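You operate a simulated robot arm through the tools that you are given. There is no shell and no other tool.

You run a simulated two-armed robot. Do the job below in one go: nothing can be reset, and whatever is moved stays where it is left.

JOB
Set the height gauge with the steel block, then put the block back.
Fine: one press of the set button; swing the arm aside again.

The check looks at the end state, three seconds after you hand in, the way a careful person would. Anything else that was tipped, shoved, dropped, spilled or broken makes it a failure.

ROBOT AND FRAMES
Two 7-joint arms with fingered hands on one trunk that stands fixed in place. Base frame: the origin is at the foot of the trunk, x ahead of it, y to its left, z up; the work surface is at about z = 860. Units: mm, degrees, N and s.
The left shoulder is at [55, 125, 1155], the right one opposite. With the tool pointing down near the work surface each hand reaches from about 480 to 860 mm from the base axis, measured 20 degrees to its own side. Payload 3.6 kg a hand.
The tool frame of a hand sits at the grasp point between the pads (the TCP): z along the fingers, y along the line on which they close. The tips reach 34 mm beyond it. The gripper opens to 116 mm; its body begins 40 mm behind the TCP. The gripper is a hand of 5 fingers: y runs from the thumb to the fingers, the wrist lies at [-16, -160, -164] in the tool frame, and closing takes about 1.5 s.
Orientation is told as [roll, pitch, yaw] about the base's x, y, z axes, in that order, counted from this pose: with the fingers straight down and the wrist toward the robot, the tool's x, y and z point along [0, 1, 0], [1, 0, 0] and [0, 0, -1] of the base frame.

CONTROLS
- The arms move only by the tool nudge_tool. It takes "left_moves", "right_moves" or both (then of equal length, played together; a hand with none holds still); each is a list of rows, each a list of 7 numbers: the shift along the tool's x, y, z in mm, then the turn, a rotation vector about the tool's x, y, z in degrees, then the finger opening in mm, from 0 to 116. In form: [[x, y, z, ax, ay, az, fingers], ...]. A call has 1 to 20 rows; each row shifts and turns the commanded pose from where the row before left it, along the tool's axes as they then stand. Each row takes 0.2 s and may step no farther than 50 mm and 8.6 degrees from the row before; otherwise, or with a gripper value out of range, the whole call is refused. A pose out of reach is approached as far as the arm can. The call stops where the force on the tool passes 90 N (or 10 N more than at its start, if that is more) or the arm is blocked; 0.2 s more then pass. Each finger travels about 153 mm/s and halts on what it meets, pressing with about 24 N; the grip force reading is that of the motor and also rises with nothing between the fingers. The clock runs only during rows and for 0.2 s after the last one: add rows that do not move to give the fingers time. It gives the time, the measured TCP pose, the force on the tool (base axes), the opening and the grip force at its end, in the units of the frame above (readings bear some noise), with the torque about the TCP (base axes, N m) and any sound that the robot's microphone picked up, and new pictures: "views" is both (left out), scene, wrist or none (wrist: the cameras of the hands that moved).
- Cameras (640 x 400 px; columns grow to the right, rows downward): "scene" is now at [145.7, 28.8, 1346.5]; the picture's right is [0.35, -0.94, 0.00], its down [-0.43, -0.16, -0.89] and it looks along [0.83, 0.31, -0.46] (base axes); focal length 280 px, centre (320, 200). "left" rides on the left gripper at [-69, -134, -110] in its tool frame; the picture's right is [-0.77, -0.19, 0.61], its down [0.59, -0.58, 0.57] and it looks along [0.25, 0.79, 0.55] (tool axes); focal length 256 px, centre (320, 200). "right" rides on the right gripper at [69, -134, -110] in its tool frame; the picture's right is [-0.77, 0.19, -0.61], its down [-0.59, -0.58, 0.57] and it looks along [-0.25, 0.80, 0.55] (tool axes); focal length 256 px, centre (320, 200). There is no depth. A picture from a camera that has moved, and an enlarged one, comes with that camera's place and axes in the base frame and with its lens. The place of the scene camera against the robot may be out by one fixed shift of up to 12 mm in any direction.
- move_column(by): moves the trunk up (or, below 0, down) by that many mm; the arms and the scene camera ride with it, the base frame stays. It gives what a move gives, with no picture.
- hand_shape(shape, hand): the hand has 5 fingers and takes this shape, open, in about a second: jaw (thumb against the fingers, like two jaws); tri (thumb and two fingers); tip (a fingertip pinch); poke (one finger out to press); point (the index stretched); flat (the hand flat); cup (the hand cupped); fist (a fist). The gripper value then closes the fingers along that shape, each until it touches; the sizes above hold for jaw. It gives what a move gives, with no picture.
- pan_tilt(pan, tilt): turns the head with the scene camera to pan (to the left, within 86 degrees either way) and tilt (down, from -29 to 69), counted from straight ahead of the robot (the tilt from the chest, where the trunk bows). It gives what a move gives, and a new picture of the scene camera.
- zoom(camera, box): a new picture of the part [left, top, right, bottom] of that camera's present view, enlarged. No time passes.
- hand_in(): hands the job in; it is judged then, once.

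Places have to be worked out from the pictures, the camera data and where the tool is seen. Open the grippers and draw the arms clear of the work before you hand the job in, unless the task says otherwise.

The tools are called after ">>>" as a command line: name --argument value ..., lists and objects as JSON in quotes. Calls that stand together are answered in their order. nudge_tool: Moves the arms, as the interface text tells. Its arguments: {"type":"object","properties":{"left_moves":{"type":"array"},"right_moves":{"type":"array"},"views":{"type":"string","enum":["both","scene","wrist","none"]}},"required":[]} The other tools are called the same way: move_column (by) moves the trunk up or down; hand_shape (shape, hand) gives the hand a shape; pan_tilt (pan, tilt) turns the head that bears the scene camera; zoom (camera, box) takes an enlarged picture of a part of a camera's view; hand_in () hands the job in.

At the start:

```text
time: 0.0
left_position: [423.4, 453.9, 1158.8]
left_orientation: [0.0, -0.1, -0.1]
left_contact_force: [0.0, -0.3, -0.8]
left_wrist_torque: [0.0, 0.0, 0.03]
left_grip_width: 115.9
left_gripper_force: 0.1
left_shape: jaw
right_position: [529.1, 55.1, 1239.9]
right_orientation: [0.0, 0.1, 0.0]
right_contact_force: [0.5, 0.0, 0.2]
right_wrist_torque: [0.01, 0.0, 0.02]
right_grip_width: 115.8
right_gripper_force: 0.0
right_shape: jaw
trunk travel left (down, up): [-350.0, 412.0]
head pan, tilt (commanded): [20.5, 27.5]
```

scene: 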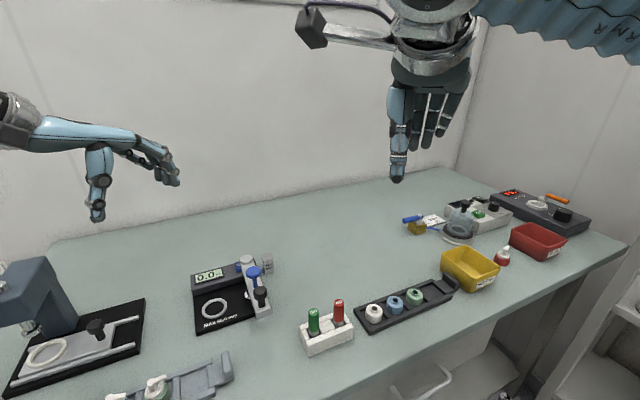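
right: 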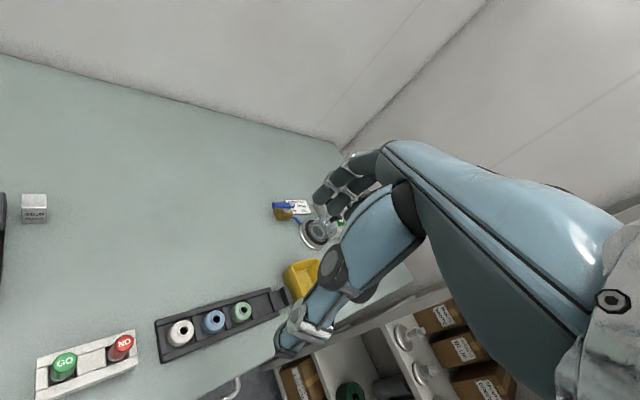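
left: 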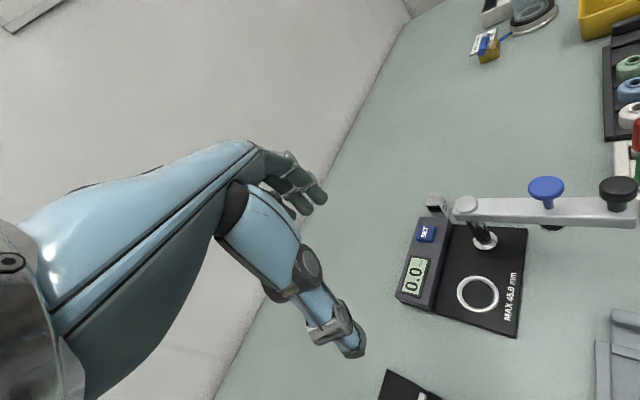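

I see a height gauge (black base, display, blue SET button, swing arm with a blue and a black knob) with a small steel block behind it. I'll zoom in on these parts first.

>>> zoom --camera "scene" --box '[170, 230, 300, 350]'

>>> zoom --camera "left" --box '[380, 160, 640, 350]'

>>> zoom --camera "right" --box '[0, 160, 120, 260]'

```text
3.33 times, centred on (235, 290) of scene
camera zoom: at [145.7, 28.8, 1346.5], right [0.35, -0.94, 0.0], down [-0.43, -0.16, -0.89], along [0.83, 0.31, -0.46], focal length 934 px, centre (603, -100)
```

zoom: 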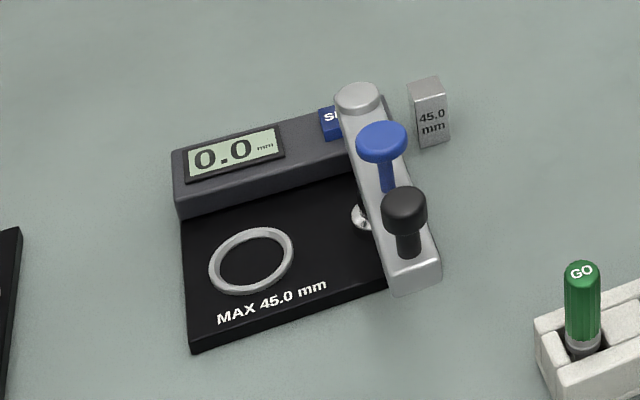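

```text
2.11 times, centred on (510, 255) of left
camera zoom: at [289.5, 385.8, 1268.5], right [-0.19, -0.77, -0.61], down [-0.58, 0.59, -0.57], along [0.8, 0.25, -0.55], focal length 539 px, centre (-80, 84)
```

zoom: 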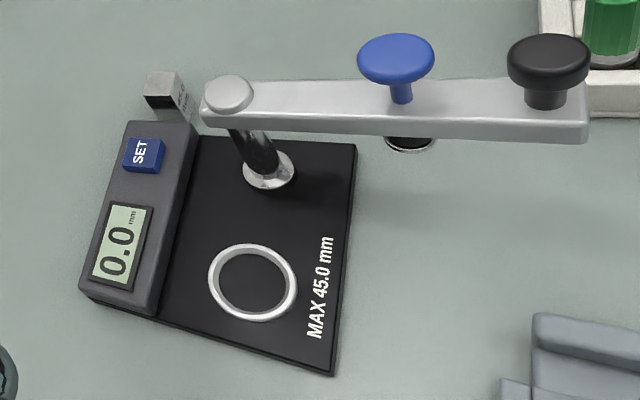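

```text
4.00 times, centred on (60, 210) of right
camera zoom: at [395.0, 123.7, 1349.2], right [0.19, -0.77, 0.61], down [-0.58, -0.59, -0.56], along [0.79, -0.25, -0.55], focal length 1024 px, centre (1360, 160)
```

zoom: 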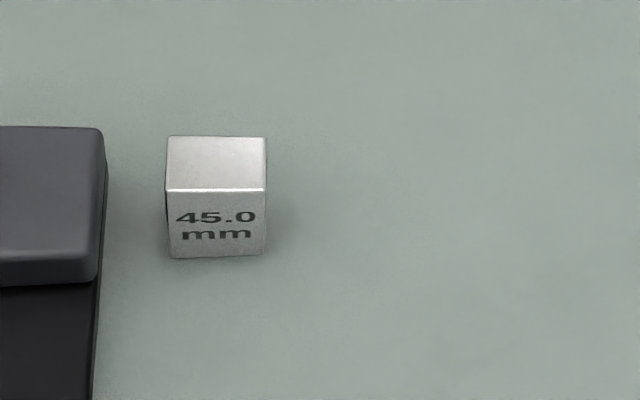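

The gauge sits rotated about 45°, with its ring (target spot) near (453, 383), post near (512, 328), and the 45.0 mm block upright near (603, 343). I'll turn the head towards it and zoom in to see how the plunger, knobs and console are built.

>>> pan_tilt --pan 42 --tilt 42

```text
time: 0.8
left_position: [423.8, 453.7, 1158.9]
left_orientation: [0.0, 0.0, -0.1]
left_contact_force: [0.0, 0.3, 0.1]
left_wrist_torque: [-0.04, 0.01, 0.0]
left_grip_width: 116.0
left_gripper_force: 0.0
left_shape: jaw
right_position: [528.2, 55.7, 1240.2]
right_orientation: [0.0, 0.1, 0.1]
right_contact_force: [0.3, -0.3, 0.8]
right_wrist_torque: [0.01, -0.03, 0.0]
right_grip_width: 116.0
right_gripper_force: 0.1
right_shape: jaw
trunk travel left (down, up): [-350.0, 412.0]
head pan, tilt (commanded): [42.0, 42.0]
camera scene: at [122.3, 52.7, 1324.3], right [0.67, -0.74, 0.0], down [-0.5, -0.45, -0.74], along [0.55, 0.5, -0.67], focal length 280 px, centre (320, 200)
```

scene: 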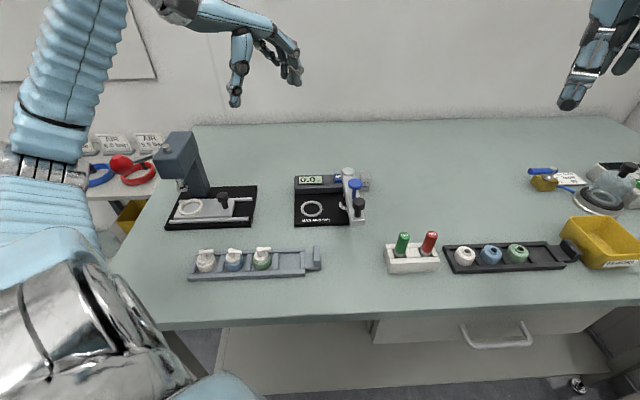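

The new view shows neighbouring objects (a stand to the left, a tray in front, GO/NO-GO plugs). I zoom into the gauge closely.

>>> zoom --camera "scene" --box '[280, 155, 390, 240]'

>>> zoom --camera "left" --box '[400, 170, 530, 260]'

>>> zoom --camera "left" --box '[500, 160, 640, 260]'

>>> zoom --camera "scene" --box '[150, 120, 330, 290]'

```text
4.71 times, centred on (335, 198) of scene
camera zoom: at [122.3, 52.7, 1324.3], right [0.67, -0.74, 0.0], down [-0.5, -0.45, -0.74], along [0.55, 0.5, -0.67], focal length 1318 px, centre (249, 212)
```

zoom: 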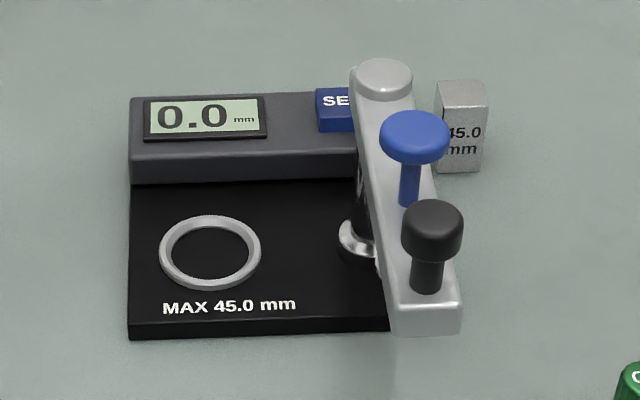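

```text
4.44 times, centred on (465, 215) of left
camera zoom: at [289.5, 385.8, 1268.6], right [-0.19, -0.77, -0.61], down [-0.58, 0.59, -0.57], along [0.8, 0.25, -0.55], focal length 1138 px, centre (-324, 133)
```

zoom: 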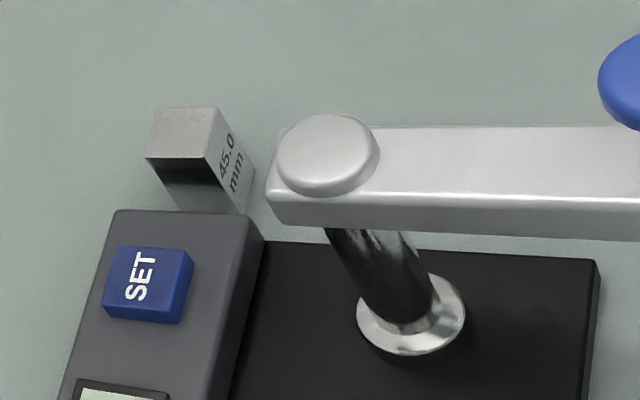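

```text
4.00 times, centred on (570, 210) of left
camera zoom: at [289.5, 385.8, 1268.6], right [-0.19, -0.77, -0.61], down [-0.58, 0.59, -0.57], along [0.8, 0.25, -0.55], focal length 1024 px, centre (-680, 160)
```

zoom: 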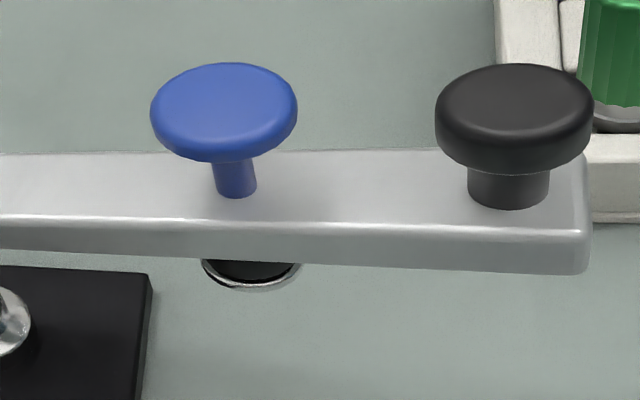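

```text
2.35 times, centred on (240, 205) of scene
camera zoom: at [122.3, 52.7, 1324.3], right [0.67, -0.74, 0.0], down [-0.5, -0.45, -0.74], along [0.55, 0.5, -0.67], focal length 659 px, centre (508, 188)
```

zoom: 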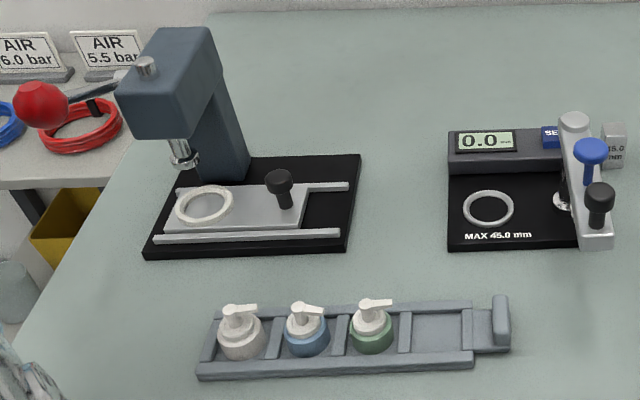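

The blue knob is a spring-type plunger whose foot lies under the arm, and the black knob looks like the swing handle. The block stands only ~15 mm from the console end, so a narrow pinch will be needed; I set the right hand to "tip" and look at it.

>>> hand_shape --shape "tip" --hand "right"

>>> pan_tilt --pan 10 --tilt 20

>>> zoom --camera "right" --box '[240, 100, 640, 400]'

```text
time: 1.8
left_position: [423.7, 454.7, 1159.4]
left_orientation: [0.0, -0.1, 0.0]
left_contact_force: [-0.4, -0.5, 0.0]
left_wrist_torque: [0.01, 0.01, 0.01]
left_grip_width: 116.1
left_gripper_force: 0.0
left_shape: jaw
right_position: [528.4, 56.2, 1240.1]
right_orientation: [0.0, 0.1, 0.0]
right_contact_force: [0.3, -0.6, 0.6]
right_wrist_torque: [0.01, -0.01, -0.04]
right_grip_width: 115.8
right_gripper_force: 0.0
right_shape: tip
trunk travel left (down, up): [-350.0, 412.0]
head pan, tilt (commanded): [42.0, 42.0]
```

```text
time: 2.7
left_position: [422.3, 455.2, 1157.1]
left_orientation: [0.1, -0.1, -0.1]
left_contact_force: [-0.2, -0.1, 0.0]
left_wrist_torque: [0.02, -0.03, 0.02]
left_grip_width: 115.9
left_gripper_force: 0.1
left_shape: jaw
right_position: [529.0, 55.2, 1238.7]
right_orientation: [0.0, 0.2, 0.0]
right_contact_force: [-0.2, 0.2, -0.2]
right_wrist_torque: [0.0, 0.03, -0.02]
right_grip_width: 116.2
right_gripper_force: 0.1
right_shape: tip
trunk travel left (down, up): [-350.0, 412.0]
head pan, tilt (commanded): [10.0, 20.0]
camera scene: at [151.8, 13.1, 1358.5], right [0.17, -0.98, 0.0], down [-0.34, -0.06, -0.94], along [0.93, 0.16, -0.34], focal length 280 px, centre (320, 200)
```

scene: 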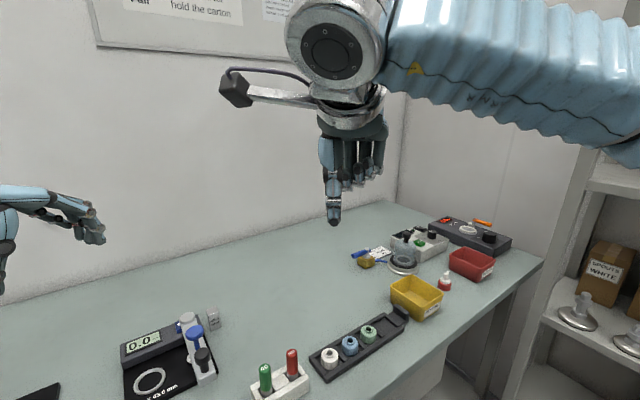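

```text
1.33 times, centred on (440, 250) of right
camera zoom: at [395.0, 123.7, 1349.2], right [0.19, -0.77, 0.61], down [-0.58, -0.59, -0.56], along [0.79, -0.25, -0.55], focal length 341 px, centre (160, 133)
```

zoom: 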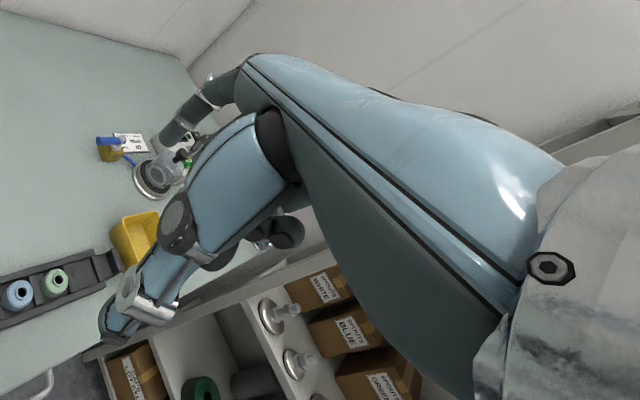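

Let me zoom in on the right hand in its tip shape to see finger layout.

>>> zoom --camera "scene" --box '[280, 80, 420, 240]'

>>> zoom --camera "scene" --box '[0, 150, 140, 310]'

```text
2.50 times, centred on (350, 160) of scene
camera zoom: at [151.8, 13.1, 1358.5], right [0.17, -0.98, 0.0], down [-0.34, -0.06, -0.94], along [0.93, 0.16, -0.34], focal length 700 px, centre (245, 300)
```

zoom: 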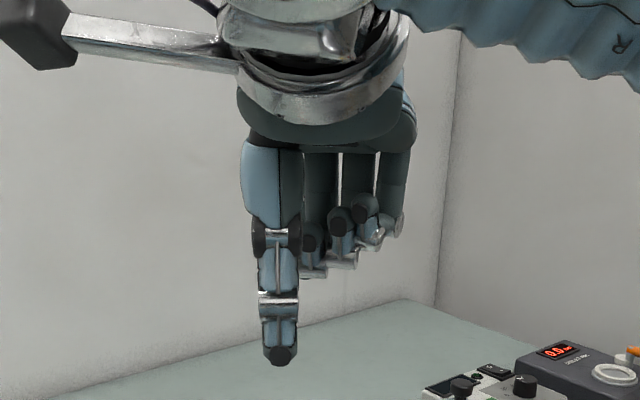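

```text
2.50 times, centred on (70, 230) of scene
camera zoom: at [151.8, 13.1, 1358.5], right [0.17, -0.98, 0.0], down [-0.34, -0.06, -0.94], along [0.93, 0.16, -0.34], focal length 700 px, centre (945, 125)
```

zoom: 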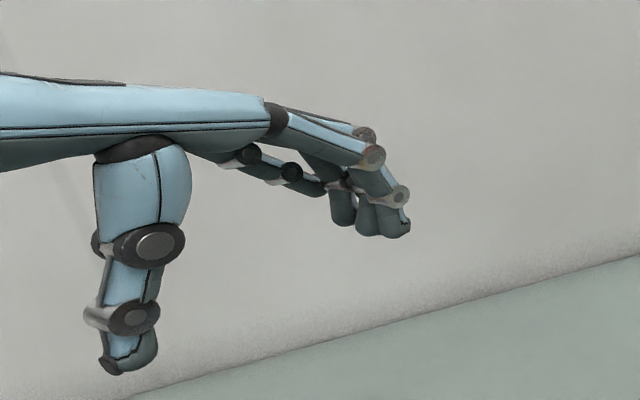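

The thumb hangs down and the fingers curl toward it from the far side. I'll close the right tip pinch in the air to ~24 mm to see exactly where the pads meet relative to the TCP.

>>> nudge_tool --right_moves '[[0, 0, 0, 0, 0, 0, 24], [0, 0, 0, 0, 0, 0, 24], [0, 0, 0, 0, 0, 0, 24], [0, 0, 0, 0, 0, 0, 24], [0, 0, 0, 0, 0, 0, 24], [0, 0, 0, 0, 0, 0, 24]]' --views "both"

>>> zoom --camera "right" --box '[200, 120, 440, 360]'

>>> zoom --camera "scene" --box '[280, 80, 420, 240]'

>>> zoom --camera "left" --box '[0, 0, 640, 400]'

```text
time: 4.1
left_position: [424.1, 454.5, 1159.1]
left_orientation: [-0.1, 0.1, -0.1]
left_contact_force: [-0.4, -0.1, 0.8]
left_wrist_torque: [0.0, -0.02, 0.01]
left_grip_width: 115.8
left_gripper_force: 0.0
left_shape: jaw
right_position: [528.6, 55.7, 1239.5]
right_orientation: [-0.1, 0.1, -0.1]
right_contact_force: [-0.2, -0.3, 0.8]
right_wrist_torque: [0.03, -0.03, -0.01]
right_grip_width: 25.2
right_gripper_force: 0.1
right_shape: tip
trunk travel left (down, up): [-350.0, 412.0]
head pan, tilt (commanded): [10.0, 20.0]
camera scene: at [151.8, 13.0, 1358.6], right [0.17, -0.98, 0.0], down [-0.34, -0.06, -0.94], along [0.93, 0.16, -0.34], focal length 280 px, centre (320, 200)
camera right: at [394.9, 123.7, 1349.2], right [0.19, -0.77, 0.61], down [-0.58, -0.59, -0.56], along [0.79, -0.25, -0.55], focal length 256 px, centre (320, 200)
```

scene: 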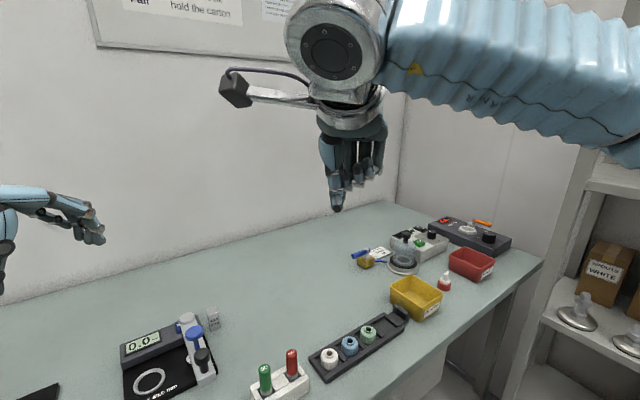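
right: 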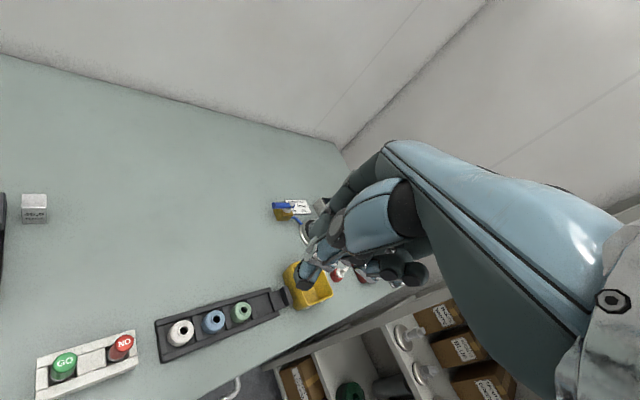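

```text
1.67 times, centred on (320, 240) of right
camera zoom: at [394.9, 123.7, 1349.2], right [0.19, -0.77, 0.61], down [-0.58, -0.59, -0.56], along [0.79, -0.25, -0.55], focal length 427 px, centre (320, 133)
```

zoom: 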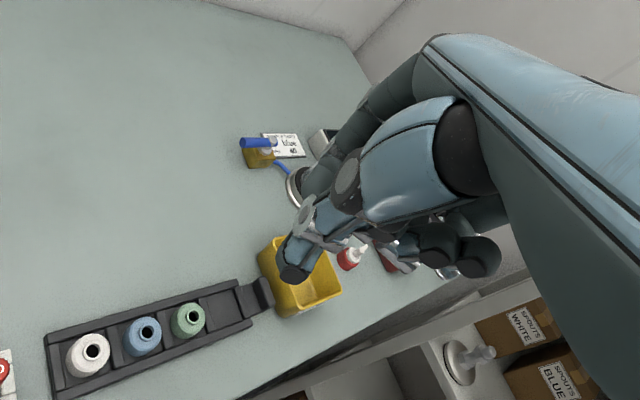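

```text
2.50 times, centred on (350, 160) of scene
camera zoom: at [151.8, 13.0, 1358.6], right [0.17, -0.98, 0.0], down [-0.34, -0.06, -0.94], along [0.93, 0.16, -0.34], focal length 700 px, centre (245, 300)
```

zoom: 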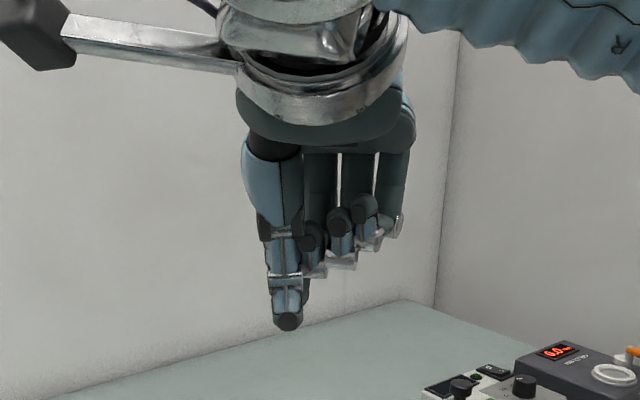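

```text
1.00 times, centred on (320, 200) of left (not enlarged: the box is as wide or as high as the picture)
camera zoom: at [289.5, 385.8, 1268.5], right [-0.19, -0.77, -0.61], down [-0.58, 0.59, -0.57], along [0.8, 0.25, -0.55], focal length 256 px, centre (320, 200)
```

zoom: 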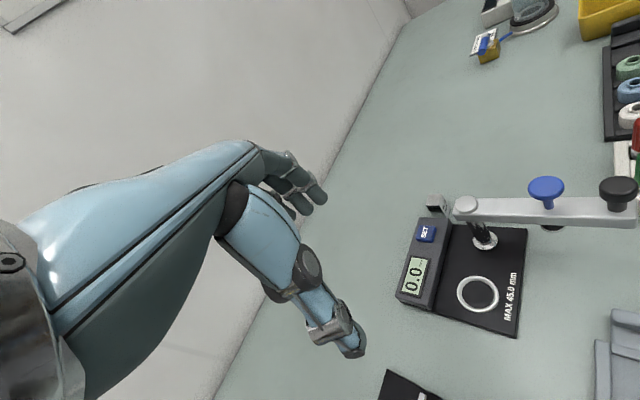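

The tip pinch meets under the TCP with ~32 mm of fingertip below it, and the other fingers stay curled at about TCP height on the pinky side. From the layout, the left hand with yaw +45° (thumb on the robot side) can take the block without its camera meeting the gauge arm. I raise the trunk so the forearm comes in from above, and shape the left hand.

>>> hand_shape --shape "tip" --hand "left"

>>> move_column --by 200

>>> pan_tilt --pan 32 --tilt 48

```text
time: 5.0
left_position: [424.2, 454.8, 1159.3]
left_orientation: [0.0, 0.1, 0.0]
left_contact_force: [-0.1, 0.4, -0.5]
left_wrist_torque: [0.01, -0.01, -0.02]
left_grip_width: 116.0
left_gripper_force: 0.0
left_shape: tip
right_position: [528.1, 54.7, 1238.3]
right_orientation: [0.1, 0.1, 0.1]
right_contact_force: [0.0, -0.2, 0.1]
right_wrist_torque: [-0.04, -0.04, -0.01]
right_grip_width: 25.2
right_gripper_force: 0.1
right_shape: tip
trunk travel left (down, up): [-350.0, 412.0]
head pan, tilt (commanded): [10.0, 20.0]
```

```text
time: 7.2
left_position: [423.6, 454.1, 1358.0]
left_orientation: [0.0, 0.0, 0.0]
left_contact_force: [-0.9, 0.5, -0.5]
left_wrist_torque: [-0.01, -0.01, 0.0]
left_grip_width: 116.0
left_gripper_force: 0.1
left_shape: tip
right_position: [529.7, 55.3, 1438.8]
right_orientation: [0.1, 0.2, 0.1]
right_contact_force: [0.7, -0.3, 0.0]
right_wrist_torque: [-0.02, -0.01, -0.04]
right_grip_width: 25.1
right_gripper_force: 0.1
right_shape: tip
trunk travel left (down, up): [-550.0, 212.0]
head pan, tilt (commanded): [10.0, 20.0]
```

```text
time: 8.1
left_position: [423.9, 453.5, 1359.9]
left_orientation: [0.0, 0.0, -0.2]
left_contact_force: [-0.6, -0.9, 0.0]
left_wrist_torque: [0.03, -0.01, 0.01]
left_grip_width: 115.9
left_gripper_force: 0.1
left_shape: tip
right_position: [528.7, 54.4, 1440.1]
right_orientation: [0.0, 0.1, 0.1]
right_contact_force: [0.5, -0.4, -0.1]
right_wrist_torque: [0.01, 0.02, -0.02]
right_grip_width: 25.1
right_gripper_force: 0.0
right_shape: tip
trunk travel left (down, up): [-550.0, 212.0]
head pan, tilt (commanded): [32.0, 48.0]
camera scene: at [86.8, 38.5, 1517.5], right [0.53, -0.85, 0.0], down [-0.63, -0.39, -0.67], along [0.57, 0.35, -0.74], focal length 280 px, centre (320, 200)
```

scene: 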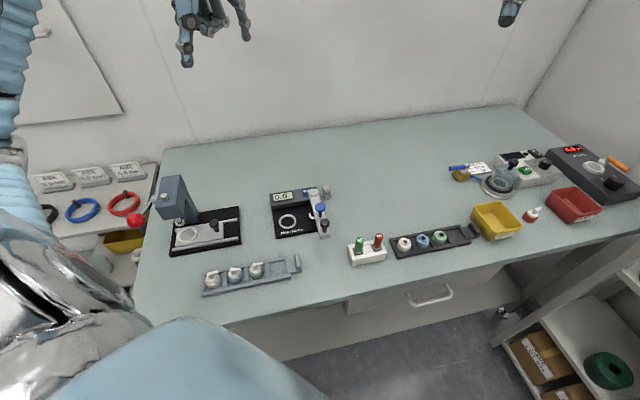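

Now I turn the left hand to yaw +45° in free space (rotation about tool z by −45°), fingers still open.

>>> nudge_tool --left_moves '[[0, 0, 0, 0, 0, -7.5, 116], [0, 0, 0, 0, 0, -7.5, 116], [0, 0, 0, 0, 0, -7.5, 116], [0, 0, 0, 0, 0, -7.5, 116], [0, 0, 0, 0, 0, -7.5, 116], [0, 0, 0, 0, 0, -7.5, 116], [0, 0, 0, 0, 0, 0, 116]]' --views "both"

```text
time: 9.7
left_position: [423.4, 453.8, 1359.9]
left_orientation: [0.1, 0.0, 45.1]
left_contact_force: [-0.6, 1.2, -0.5]
left_wrist_torque: [0.0, 0.0, 0.03]
left_grip_width: 115.9
left_gripper_force: 0.0
left_shape: tip
right_position: [528.1, 55.2, 1439.1]
right_orientation: [-0.1, 0.1, -0.1]
right_contact_force: [0.1, -0.6, 0.4]
right_wrist_torque: [-0.01, 0.03, -0.02]
right_grip_width: 25.0
right_gripper_force: 0.0
right_shape: tip
trunk travel left (down, up): [-550.0, 212.0]
head pan, tilt (commanded): [32.0, 48.0]
camera scene: at [86.4, 38.8, 1517.4], right [0.53, -0.85, 0.0], down [-0.63, -0.39, -0.67], along [0.57, 0.35, -0.74], focal length 280 px, centre (320, 200)
camera left: at [377.2, 311.2, 1468.8], right [0.41, -0.68, -0.61], down [-0.82, 0.01, -0.57], along [0.39, 0.74, -0.55], focal length 256 px, centre (320, 200)
```

scene: 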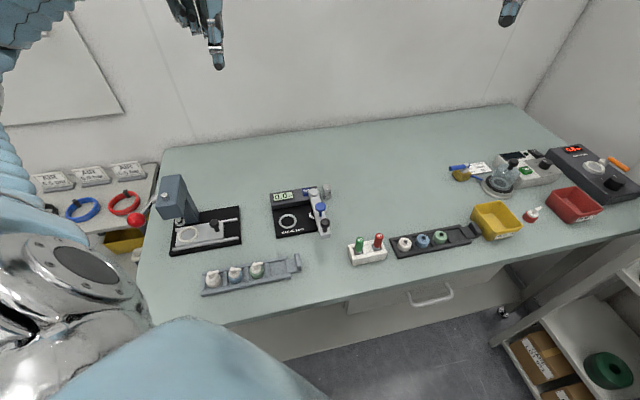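
left: 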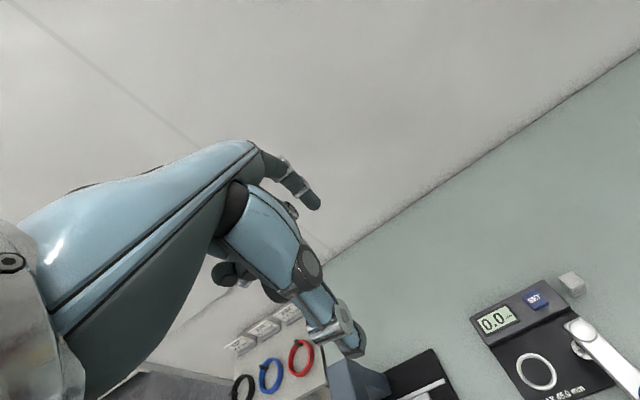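

Yaw is 45.1°. Now I translate to hover above the block at about (603, 343, 1080).

>>> nudge_tool --left_moves '[[-25.7, 6.05, 35, 0, 0, 0, 116], [-25.7, 6.05, 35, 0, 0, 0, 116], [-25.7, 6.05, 35, 0, 0, 0, 116], [-25.7, 6.05, 35, 0, 0, 0, 116], [-25.7, 6.05, 35, 0, 0, 0, 116], [-25.7, 6.05, 35, 0, 0, 0, 116], [-25.7, 6.05, 35, 0, 0, 0, 116], [-25.7, 6.05, 35, 0, 0, 0, 116], [0, 0, 0, 0, 0, 0, 116], [0, 0, 0, 0, 0, 0, 116]]' --views "both"

```text
time: 11.9
left_position: [601.6, 340.7, 1077.0]
left_orientation: [0.1, 0.0, 44.9]
left_contact_force: [0.3, -0.5, 0.2]
left_wrist_torque: [-0.02, 0.0, 0.0]
left_grip_width: 115.8
left_gripper_force: 0.0
left_shape: tip
right_position: [529.9, 53.9, 1439.2]
right_orientation: [0.0, 0.1, -0.1]
right_contact_force: [0.4, -0.5, -0.3]
right_wrist_torque: [0.01, 0.0, 0.04]
right_grip_width: 25.2
right_gripper_force: 0.1
right_shape: tip
trunk travel left (down, up): [-550.0, 212.0]
head pan, tilt (commanded): [32.0, 48.0]
camera scene: at [87.1, 38.1, 1517.4], right [0.53, -0.85, 0.0], down [-0.63, -0.39, -0.67], along [0.57, 0.35, -0.74], focal length 280 px, centre (320, 200)
camera left: at [556.7, 198.4, 1187.3], right [0.41, -0.68, -0.61], down [-0.83, 0.01, -0.56], along [0.39, 0.74, -0.55], focal length 256 px, centre (320, 200)
```

scene: 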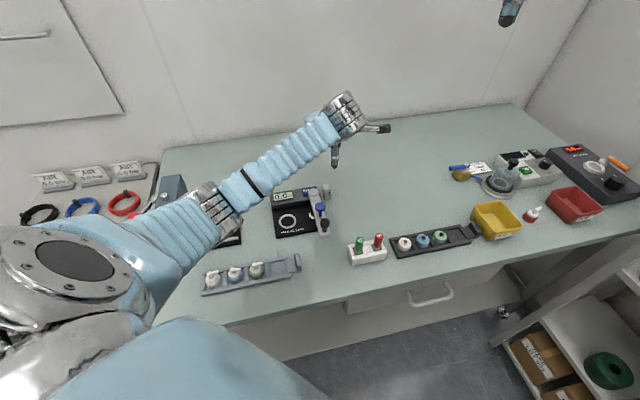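
left: 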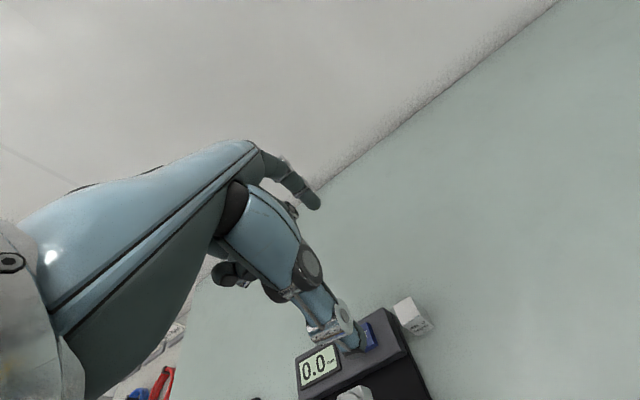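

The hand hovers well. I zoom the left camera to re-measure the block from this closer view.

>>> zoom --camera "left" --box '[280, 260, 480, 400]'

>>> zoom --camera "scene" --box '[260, 80, 400, 250]'

```text
2.86 times, centred on (380, 330) of left
camera zoom: at [556.7, 198.4, 1187.3], right [0.41, -0.68, -0.61], down [-0.83, 0.01, -0.56], along [0.39, 0.74, -0.55], focal length 731 px, centre (149, -171)
```

zoom: 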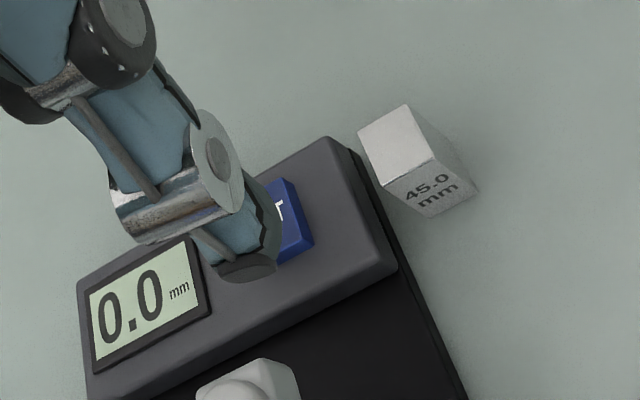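

```text
2.35 times, centred on (330, 165) of scene
camera zoom: at [87.1, 38.1, 1517.4], right [0.53, -0.85, 0.0], down [-0.63, -0.39, -0.67], along [0.57, 0.35, -0.74], focal length 659 px, centre (296, 282)
```

zoom: 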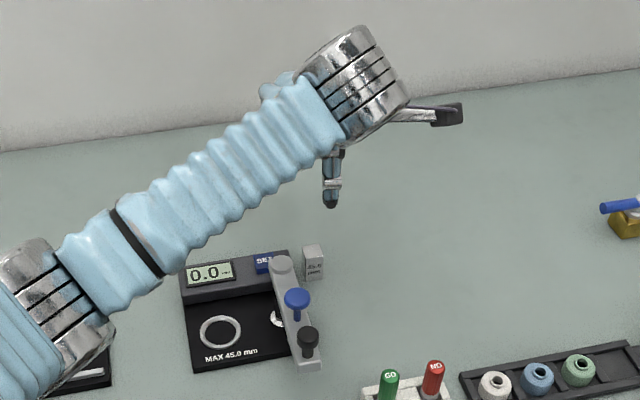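

The block re-measures at (603, 343), agreeing with before. I need to know how low the curled fingers hang beside the console, so I zoom on the hand itself.

>>> zoom --camera "left" --box '[180, 130, 400, 370]'

>>> zoom --camera "scene" --box '[310, 90, 380, 180]'

```text
1.67 times, centred on (290, 250) of left
camera zoom: at [556.7, 198.4, 1187.3], right [0.41, -0.68, -0.61], down [-0.83, 0.01, -0.56], along [0.39, 0.74, -0.55], focal length 427 px, centre (370, 117)
```

zoom: 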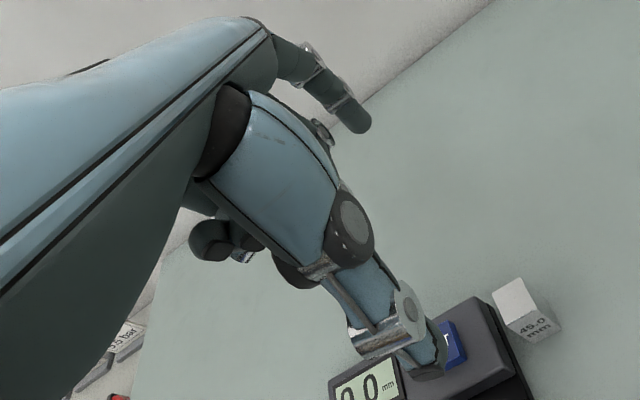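

```text
4.44 times, centred on (345, 135) of scene
camera zoom: at [87.1, 38.1, 1517.4], right [0.53, -0.85, 0.0], down [-0.63, -0.39, -0.67], along [0.57, 0.35, -0.74], focal length 1245 px, centre (209, 489)
```

zoom: 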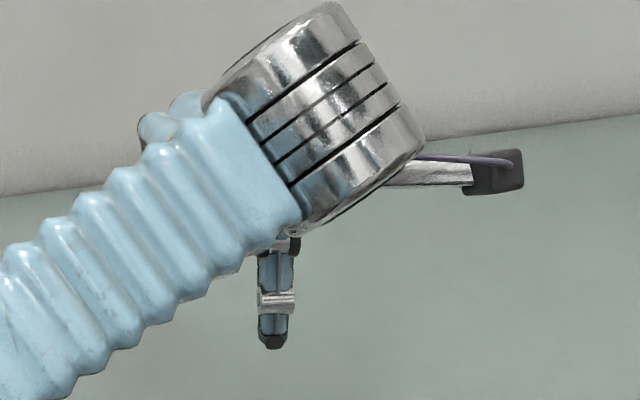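

The curled fingers hang roughly at TCP height, so gripping with the TCP at z≈912 (tips ~878) keeps them clear of the console (~890). I descend first to z≈955 and check clearances.

>>> nudge_tool --left_moves '[[0.5, 2.8, 30, 0, 0, 0, 116], [0, 0, 30, 0, 0, 0, 116], [0, 0, 30, 0, 0, 0, 116], [0, 0, 32, 0, 0, 0, 116], [0, 0, 0, 0, 0, 0, 116], [0, 0, 0, 0, 0, 0, 116]]' --views "both"

>>> zoom --camera "left" --box '[180, 130, 460, 400]'

>>> zoom --camera "scene" --box '[240, 120, 400, 250]'

```text
time: 13.3
left_position: [606.0, 345.7, 956.3]
left_orientation: [0.0, 0.0, 44.9]
left_contact_force: [0.2, -0.3, 0.9]
left_wrist_torque: [0.0, 0.02, 0.01]
left_grip_width: 116.0
left_gripper_force: 0.1
left_shape: tip
right_position: [529.8, 54.4, 1441.7]
right_orientation: [0.0, 0.0, 0.0]
right_contact_force: [0.0, 0.3, -0.2]
right_wrist_torque: [0.03, -0.02, 0.0]
right_grip_width: 25.4
right_gripper_force: 0.0
right_shape: tip
trunk travel left (down, up): [-550.0, 212.0]
head pan, tilt (commanded): [32.0, 48.0]
camera scene: at [86.8, 38.2, 1517.5], right [0.53, -0.85, 0.0], down [-0.63, -0.39, -0.67], along [0.57, 0.35, -0.74], focal length 280 px, centre (320, 200)
camera left: at [558.4, 203.0, 1065.2], right [0.41, -0.68, -0.61], down [-0.82, 0.01, -0.56], along [0.39, 0.74, -0.55], focal length 256 px, centre (320, 200)
```

scene: 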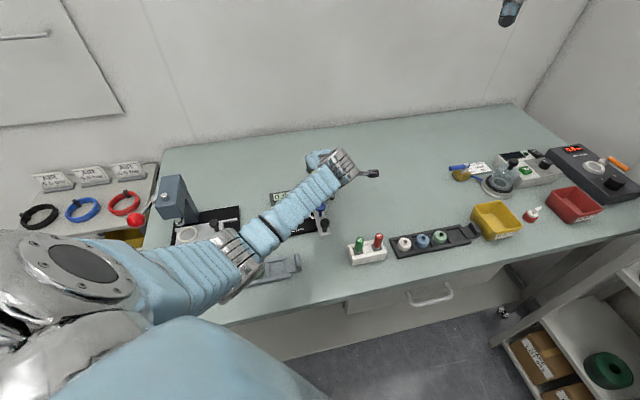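
left: 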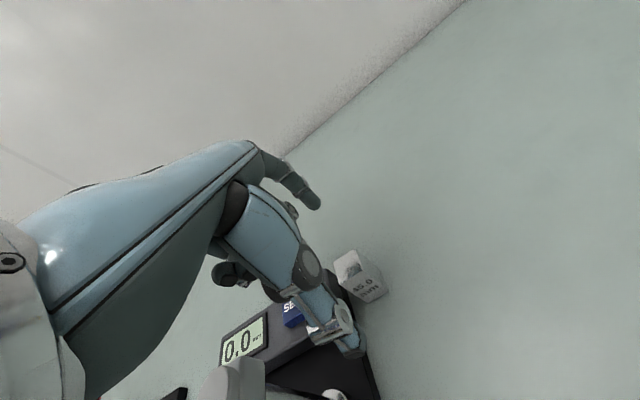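

```text
1.48 times, centred on (320, 265) of left
camera zoom: at [558.4, 203.0, 1065.2], right [0.41, -0.68, -0.61], down [-0.82, 0.01, -0.56], along [0.39, 0.74, -0.55], focal length 379 px, centre (320, 104)
```

zoom: 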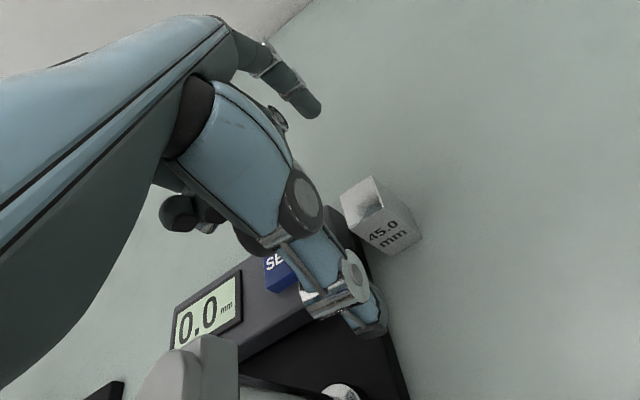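

```text
3.08 times, centred on (320, 185) of scene
camera zoom: at [86.8, 38.2, 1517.5], right [0.53, -0.85, 0.0], down [-0.63, -0.39, -0.67], along [0.57, 0.35, -0.74], focal length 862 px, centre (320, 246)
```

zoom: 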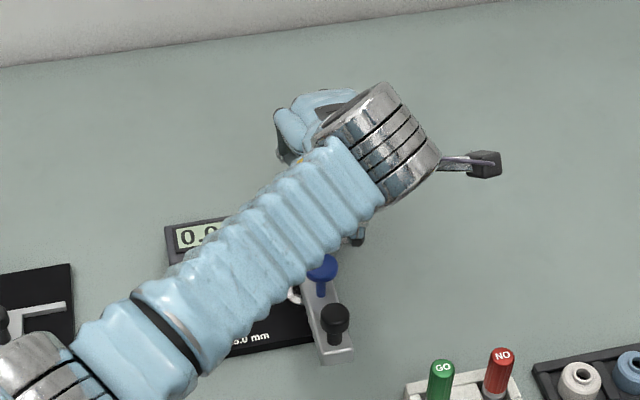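

The hand is just above the block. I zoom in tightly to refine the block's offset relative to the TCP.

>>> zoom --camera "left" --box '[300, 220, 420, 330]'

```text
3.64 times, centred on (360, 275) of left
camera zoom: at [558.4, 203.0, 1065.2], right [0.41, -0.68, -0.61], down [-0.82, 0.01, -0.56], along [0.39, 0.74, -0.55], focal length 931 px, centre (174, -73)
```

zoom: 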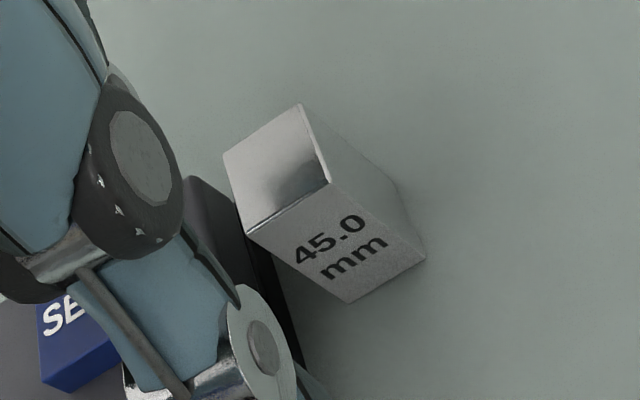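

Block centre is at about (603.5, 342.7), so I shift −1.3/−3.3 mm in tool x/y and go down to z≈912 with fingers open.

>>> nudge_tool --left_moves '[[-1.3, -3.3, 0, 0, 0, 0, 116], [0, 0, 15, 0, 0, 0, 116], [0, 0, 15, 0, 0, 0, 116], [0, 0, 14, 0, 0, 0, 116], [0, 0, 0, 0, 0, 0, 116], [0, 0, 0, 0, 0, 0, 116]]' --views "both"

>>> zoom --camera "left" --box '[200, 140, 440, 340]'

>>> zoom --camera "scene" --box '[250, 130, 390, 250]'

```text
time: 14.7
left_position: [601.9, 342.5, 913.2]
left_orientation: [0.1, 0.0, 45.0]
left_contact_force: [0.3, 0.3, 3.4]
left_wrist_torque: [0.01, 0.06, 0.0]
left_grip_width: 115.9
left_gripper_force: 0.0
left_shape: tip
right_position: [529.3, 55.1, 1439.3]
right_orientation: [-0.1, 0.1, 0.0]
right_contact_force: [0.0, 0.5, -0.8]
right_wrist_torque: [0.01, -0.01, -0.02]
right_grip_width: 25.2
right_gripper_force: 0.1
right_shape: tip
trunk travel left (down, up): [-550.0, 212.0]
head pan, tilt (commanded): [32.0, 48.0]
camera scene: at [86.3, 38.0, 1517.5], right [0.53, -0.85, 0.0], down [-0.63, -0.39, -0.67], along [0.57, 0.35, -0.74], focal length 280 px, centre (320, 200)
camera left: at [556.2, 200.2, 1023.6], right [0.41, -0.68, -0.61], down [-0.82, 0.01, -0.57], along [0.39, 0.74, -0.55], focal length 256 px, centre (320, 200)
```

scene: 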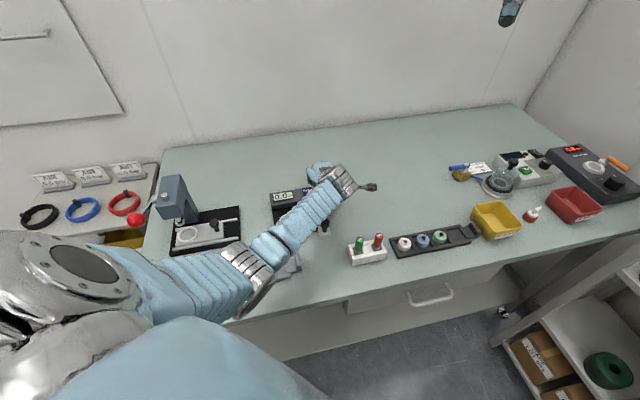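
left: 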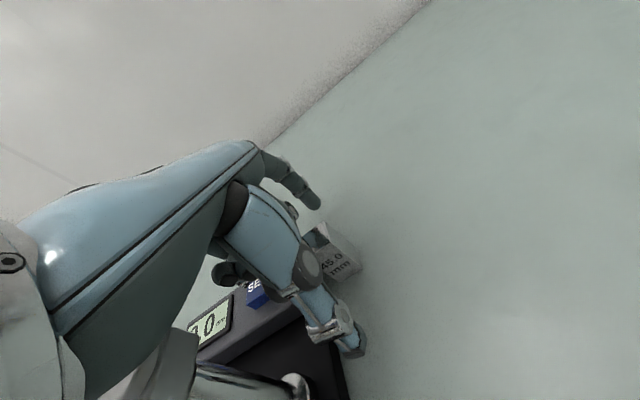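

```text
2.00 times, centred on (320, 240) of left
camera zoom: at [556.2, 200.2, 1023.6], right [0.41, -0.68, -0.61], down [-0.82, 0.01, -0.57], along [0.39, 0.74, -0.55], focal length 512 px, centre (320, 120)
```

zoom: 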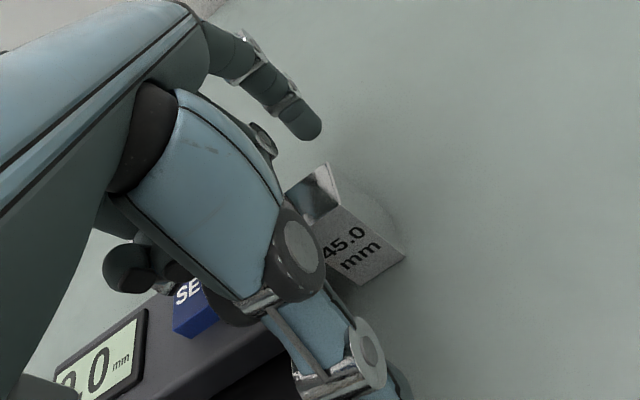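

```text
3.33 times, centred on (320, 190) of scene
camera zoom: at [86.3, 38.0, 1517.5], right [0.53, -0.85, 0.0], down [-0.63, -0.39, -0.67], along [0.57, 0.35, -0.74], focal length 934 px, centre (320, 233)
```

zoom: 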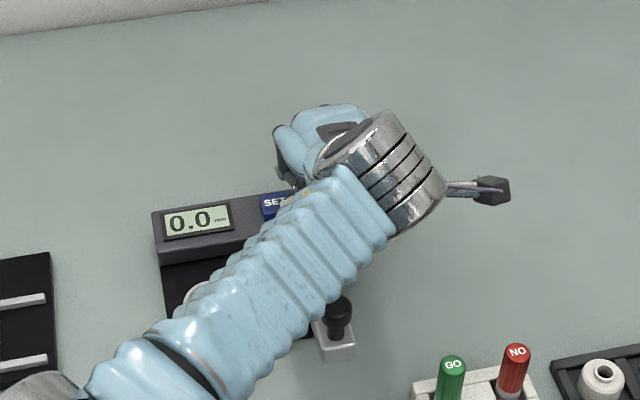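

I read 3.4 N upward with a torque that puts the contact ~15 mm to the pinky side – the curled middle finger seems to be just touching the block's top edge. No click sounded; I back up 5 mm and re-read.

>>> nudge_tool --left_moves '[[0, 0, -5, 0, 0, 0, 116], [0, 0, 0, 0, 0, 0, 116]]' --views "wrist"

>>> zoom --camera "left" --box '[230, 200, 380, 320]'

```text
time: 15.3
left_position: [602.4, 342.8, 917.4]
left_orientation: [-0.1, 0.0, 45.0]
left_contact_force: [-0.2, -0.2, 0.5]
left_wrist_torque: [-0.04, 0.01, 0.01]
left_grip_width: 115.8
left_gripper_force: 0.0
left_shape: tip
right_position: [528.6, 54.0, 1439.0]
right_orientation: [0.0, 0.2, 0.0]
right_contact_force: [0.2, -0.9, 0.2]
right_wrist_torque: [0.02, 0.01, 0.01]
right_grip_width: 25.3
right_gripper_force: 0.0
right_shape: tip
trunk travel left (down, up): [-550.0, 212.0]
head pan, tilt (commanded): [32.0, 48.0]
camera left: at [555.8, 199.4, 1027.4], right [0.41, -0.68, -0.61], down [-0.83, 0.01, -0.56], along [0.39, 0.74, -0.55], focal length 256 px, centre (320, 200)
```

left: 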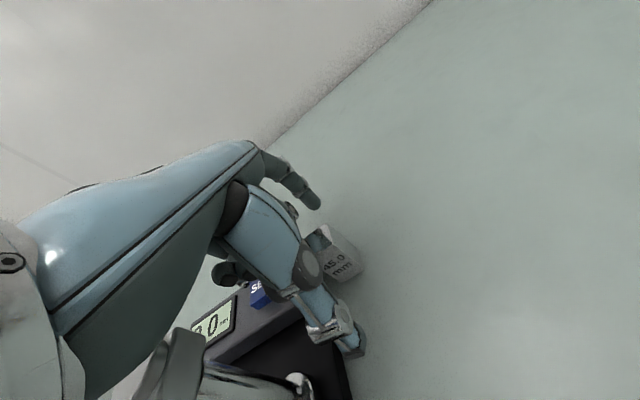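

```text
3.33 times, centred on (305, 260) of left
camera zoom: at [555.8, 199.4, 1027.4], right [0.41, -0.68, -0.61], down [-0.83, 0.01, -0.56], along [0.39, 0.74, -0.55], focal length 853 px, centre (370, 0)
```

zoom: 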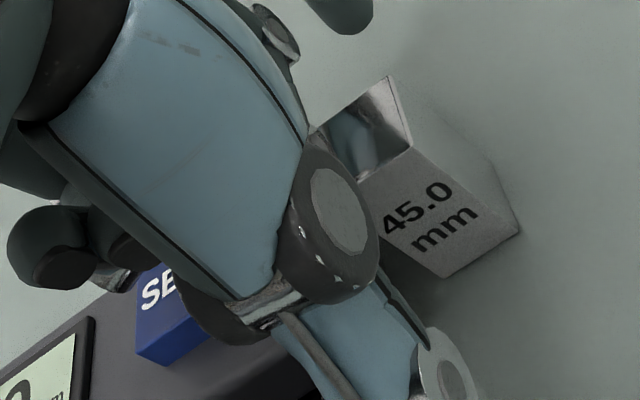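

Contact is gone at z≈917. I close partway to 44 mm to check that thumb and index straddle the block.

>>> nudge_tool --left_moves '[[0, 0, 0, 0, 0, 0, 80], [0, 0, 0, 0, 0, 0, 44], [0, 0, 0, 0, 0, 0, 44], [0, 0, 0, 0, 0, 0, 44], [0, 0, 0, 0, 0, 0, 44]]' --views "wrist"

>>> zoom --camera "left" --box '[230, 200, 380, 320]'

```text
time: 16.5
left_position: [601.5, 341.9, 917.8]
left_orientation: [-0.1, 0.0, 44.8]
left_contact_force: [-1.2, 0.2, -0.5]
left_wrist_torque: [0.0, 0.01, 0.01]
left_grip_width: 45.2
left_gripper_force: 0.0
left_shape: tip
right_position: [527.7, 54.8, 1440.0]
right_orientation: [0.0, 0.1, 0.0]
right_contact_force: [0.0, 0.6, -0.9]
right_wrist_torque: [-0.03, -0.01, -0.02]
right_grip_width: 25.1
right_gripper_force: 0.1
right_shape: tip
trunk travel left (down, up): [-550.0, 212.0]
head pan, tilt (commanded): [32.0, 48.0]
camera left: at [555.9, 199.3, 1027.7], right [0.41, -0.68, -0.61], down [-0.82, 0.01, -0.57], along [0.39, 0.74, -0.55], focal length 256 px, centre (320, 200)
```

left: 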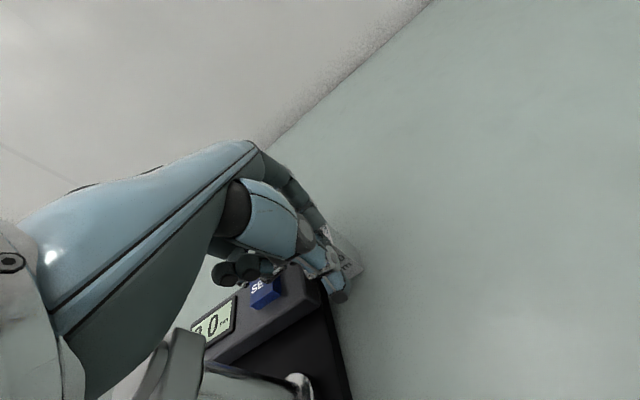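

```text
3.33 times, centred on (305, 260) of left
camera zoom: at [555.9, 199.3, 1027.7], right [0.41, -0.68, -0.61], down [-0.82, 0.01, -0.57], along [0.39, 0.74, -0.55], focal length 853 px, centre (370, 0)
```

zoom: 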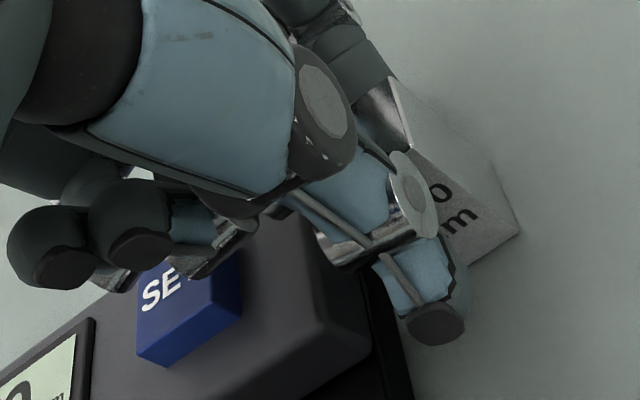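

Thumb and index straddle the block properly and the curled fingers sit just above the SET button, clear. Now I close to grip.

>>> nudge_tool --left_moves '[[0, 0, 0, 0, 0, 0, 34], [0, 0, 0, 0, 0, 0, 26], [0, 0, 0, 0, 0, 0, 18], [0, 0, 0, 0, 0, 0, 10], [0, 0, 0, 0, 0, 0, 10], [0, 0, 0, 0, 0, 0, 10], [0, 0, 0, 0, 0, 0, 10]]' --views "both"

>>> zoom --camera "left" --box '[230, 200, 380, 320]'

>>> zoom --camera "scene" --box '[250, 130, 390, 250]'

```text
time: 18.1
left_position: [602.3, 342.5, 918.4]
left_orientation: [0.0, 0.0, 44.9]
left_contact_force: [-0.4, 0.6, -2.0]
left_wrist_torque: [-0.03, 0.0, 0.03]
left_grip_width: 17.4
left_gripper_force: 24.2
left_shape: tip
right_position: [530.4, 54.8, 1437.8]
right_orientation: [0.0, 0.2, 0.1]
right_contact_force: [0.3, -0.2, -0.5]
right_wrist_torque: [0.0, 0.02, -0.01]
right_grip_width: 25.3
right_gripper_force: 0.0
right_shape: tip
trunk travel left (down, up): [-550.0, 212.0]
head pan, tilt (commanded): [32.0, 48.0]
camera scene: at [87.0, 38.3, 1517.4], right [0.53, -0.85, 0.0], down [-0.63, -0.39, -0.67], along [0.57, 0.35, -0.74], focal length 280 px, centre (320, 200)
camera left: at [556.1, 199.4, 1027.5], right [0.41, -0.68, -0.61], down [-0.83, 0.01, -0.56], along [0.39, 0.74, -0.55], focal length 256 px, centre (320, 200)
```

scene: 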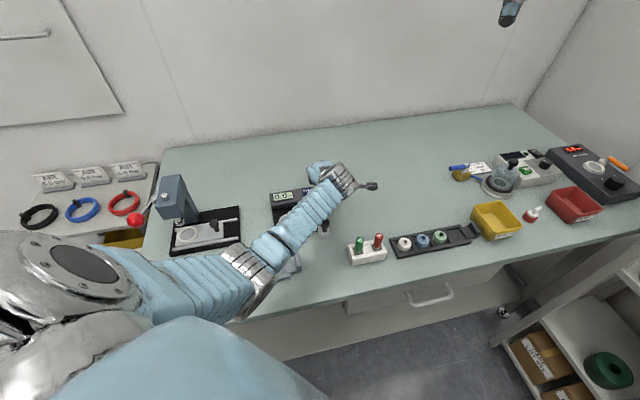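
left: 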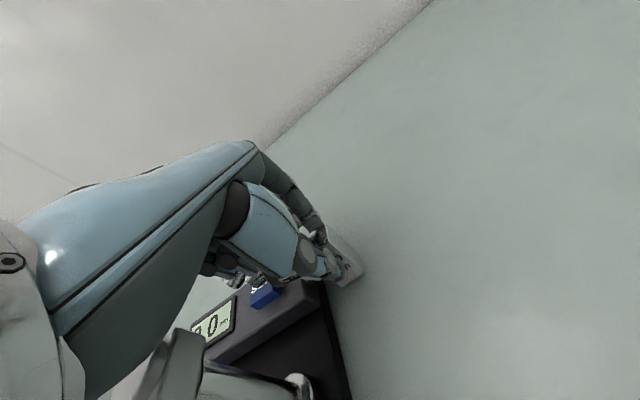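

```text
3.33 times, centred on (305, 260) of left
camera zoom: at [556.1, 199.4, 1027.5], right [0.41, -0.68, -0.61], down [-0.83, 0.01, -0.56], along [0.39, 0.74, -0.55], focal length 853 px, centre (370, 0)
```

zoom: 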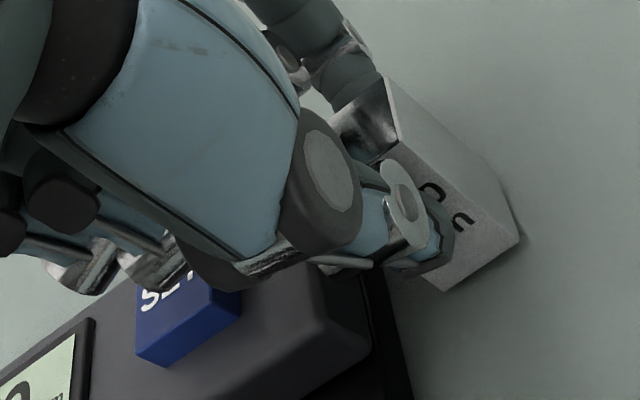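

```text
3.33 times, centred on (320, 190) of scene
camera zoom: at [87.0, 38.3, 1517.4], right [0.53, -0.85, 0.0], down [-0.63, -0.39, -0.67], along [0.57, 0.35, -0.74], focal length 934 px, centre (320, 233)
```

zoom: 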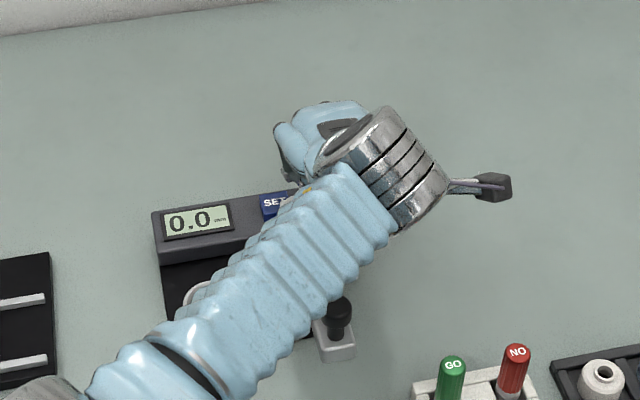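

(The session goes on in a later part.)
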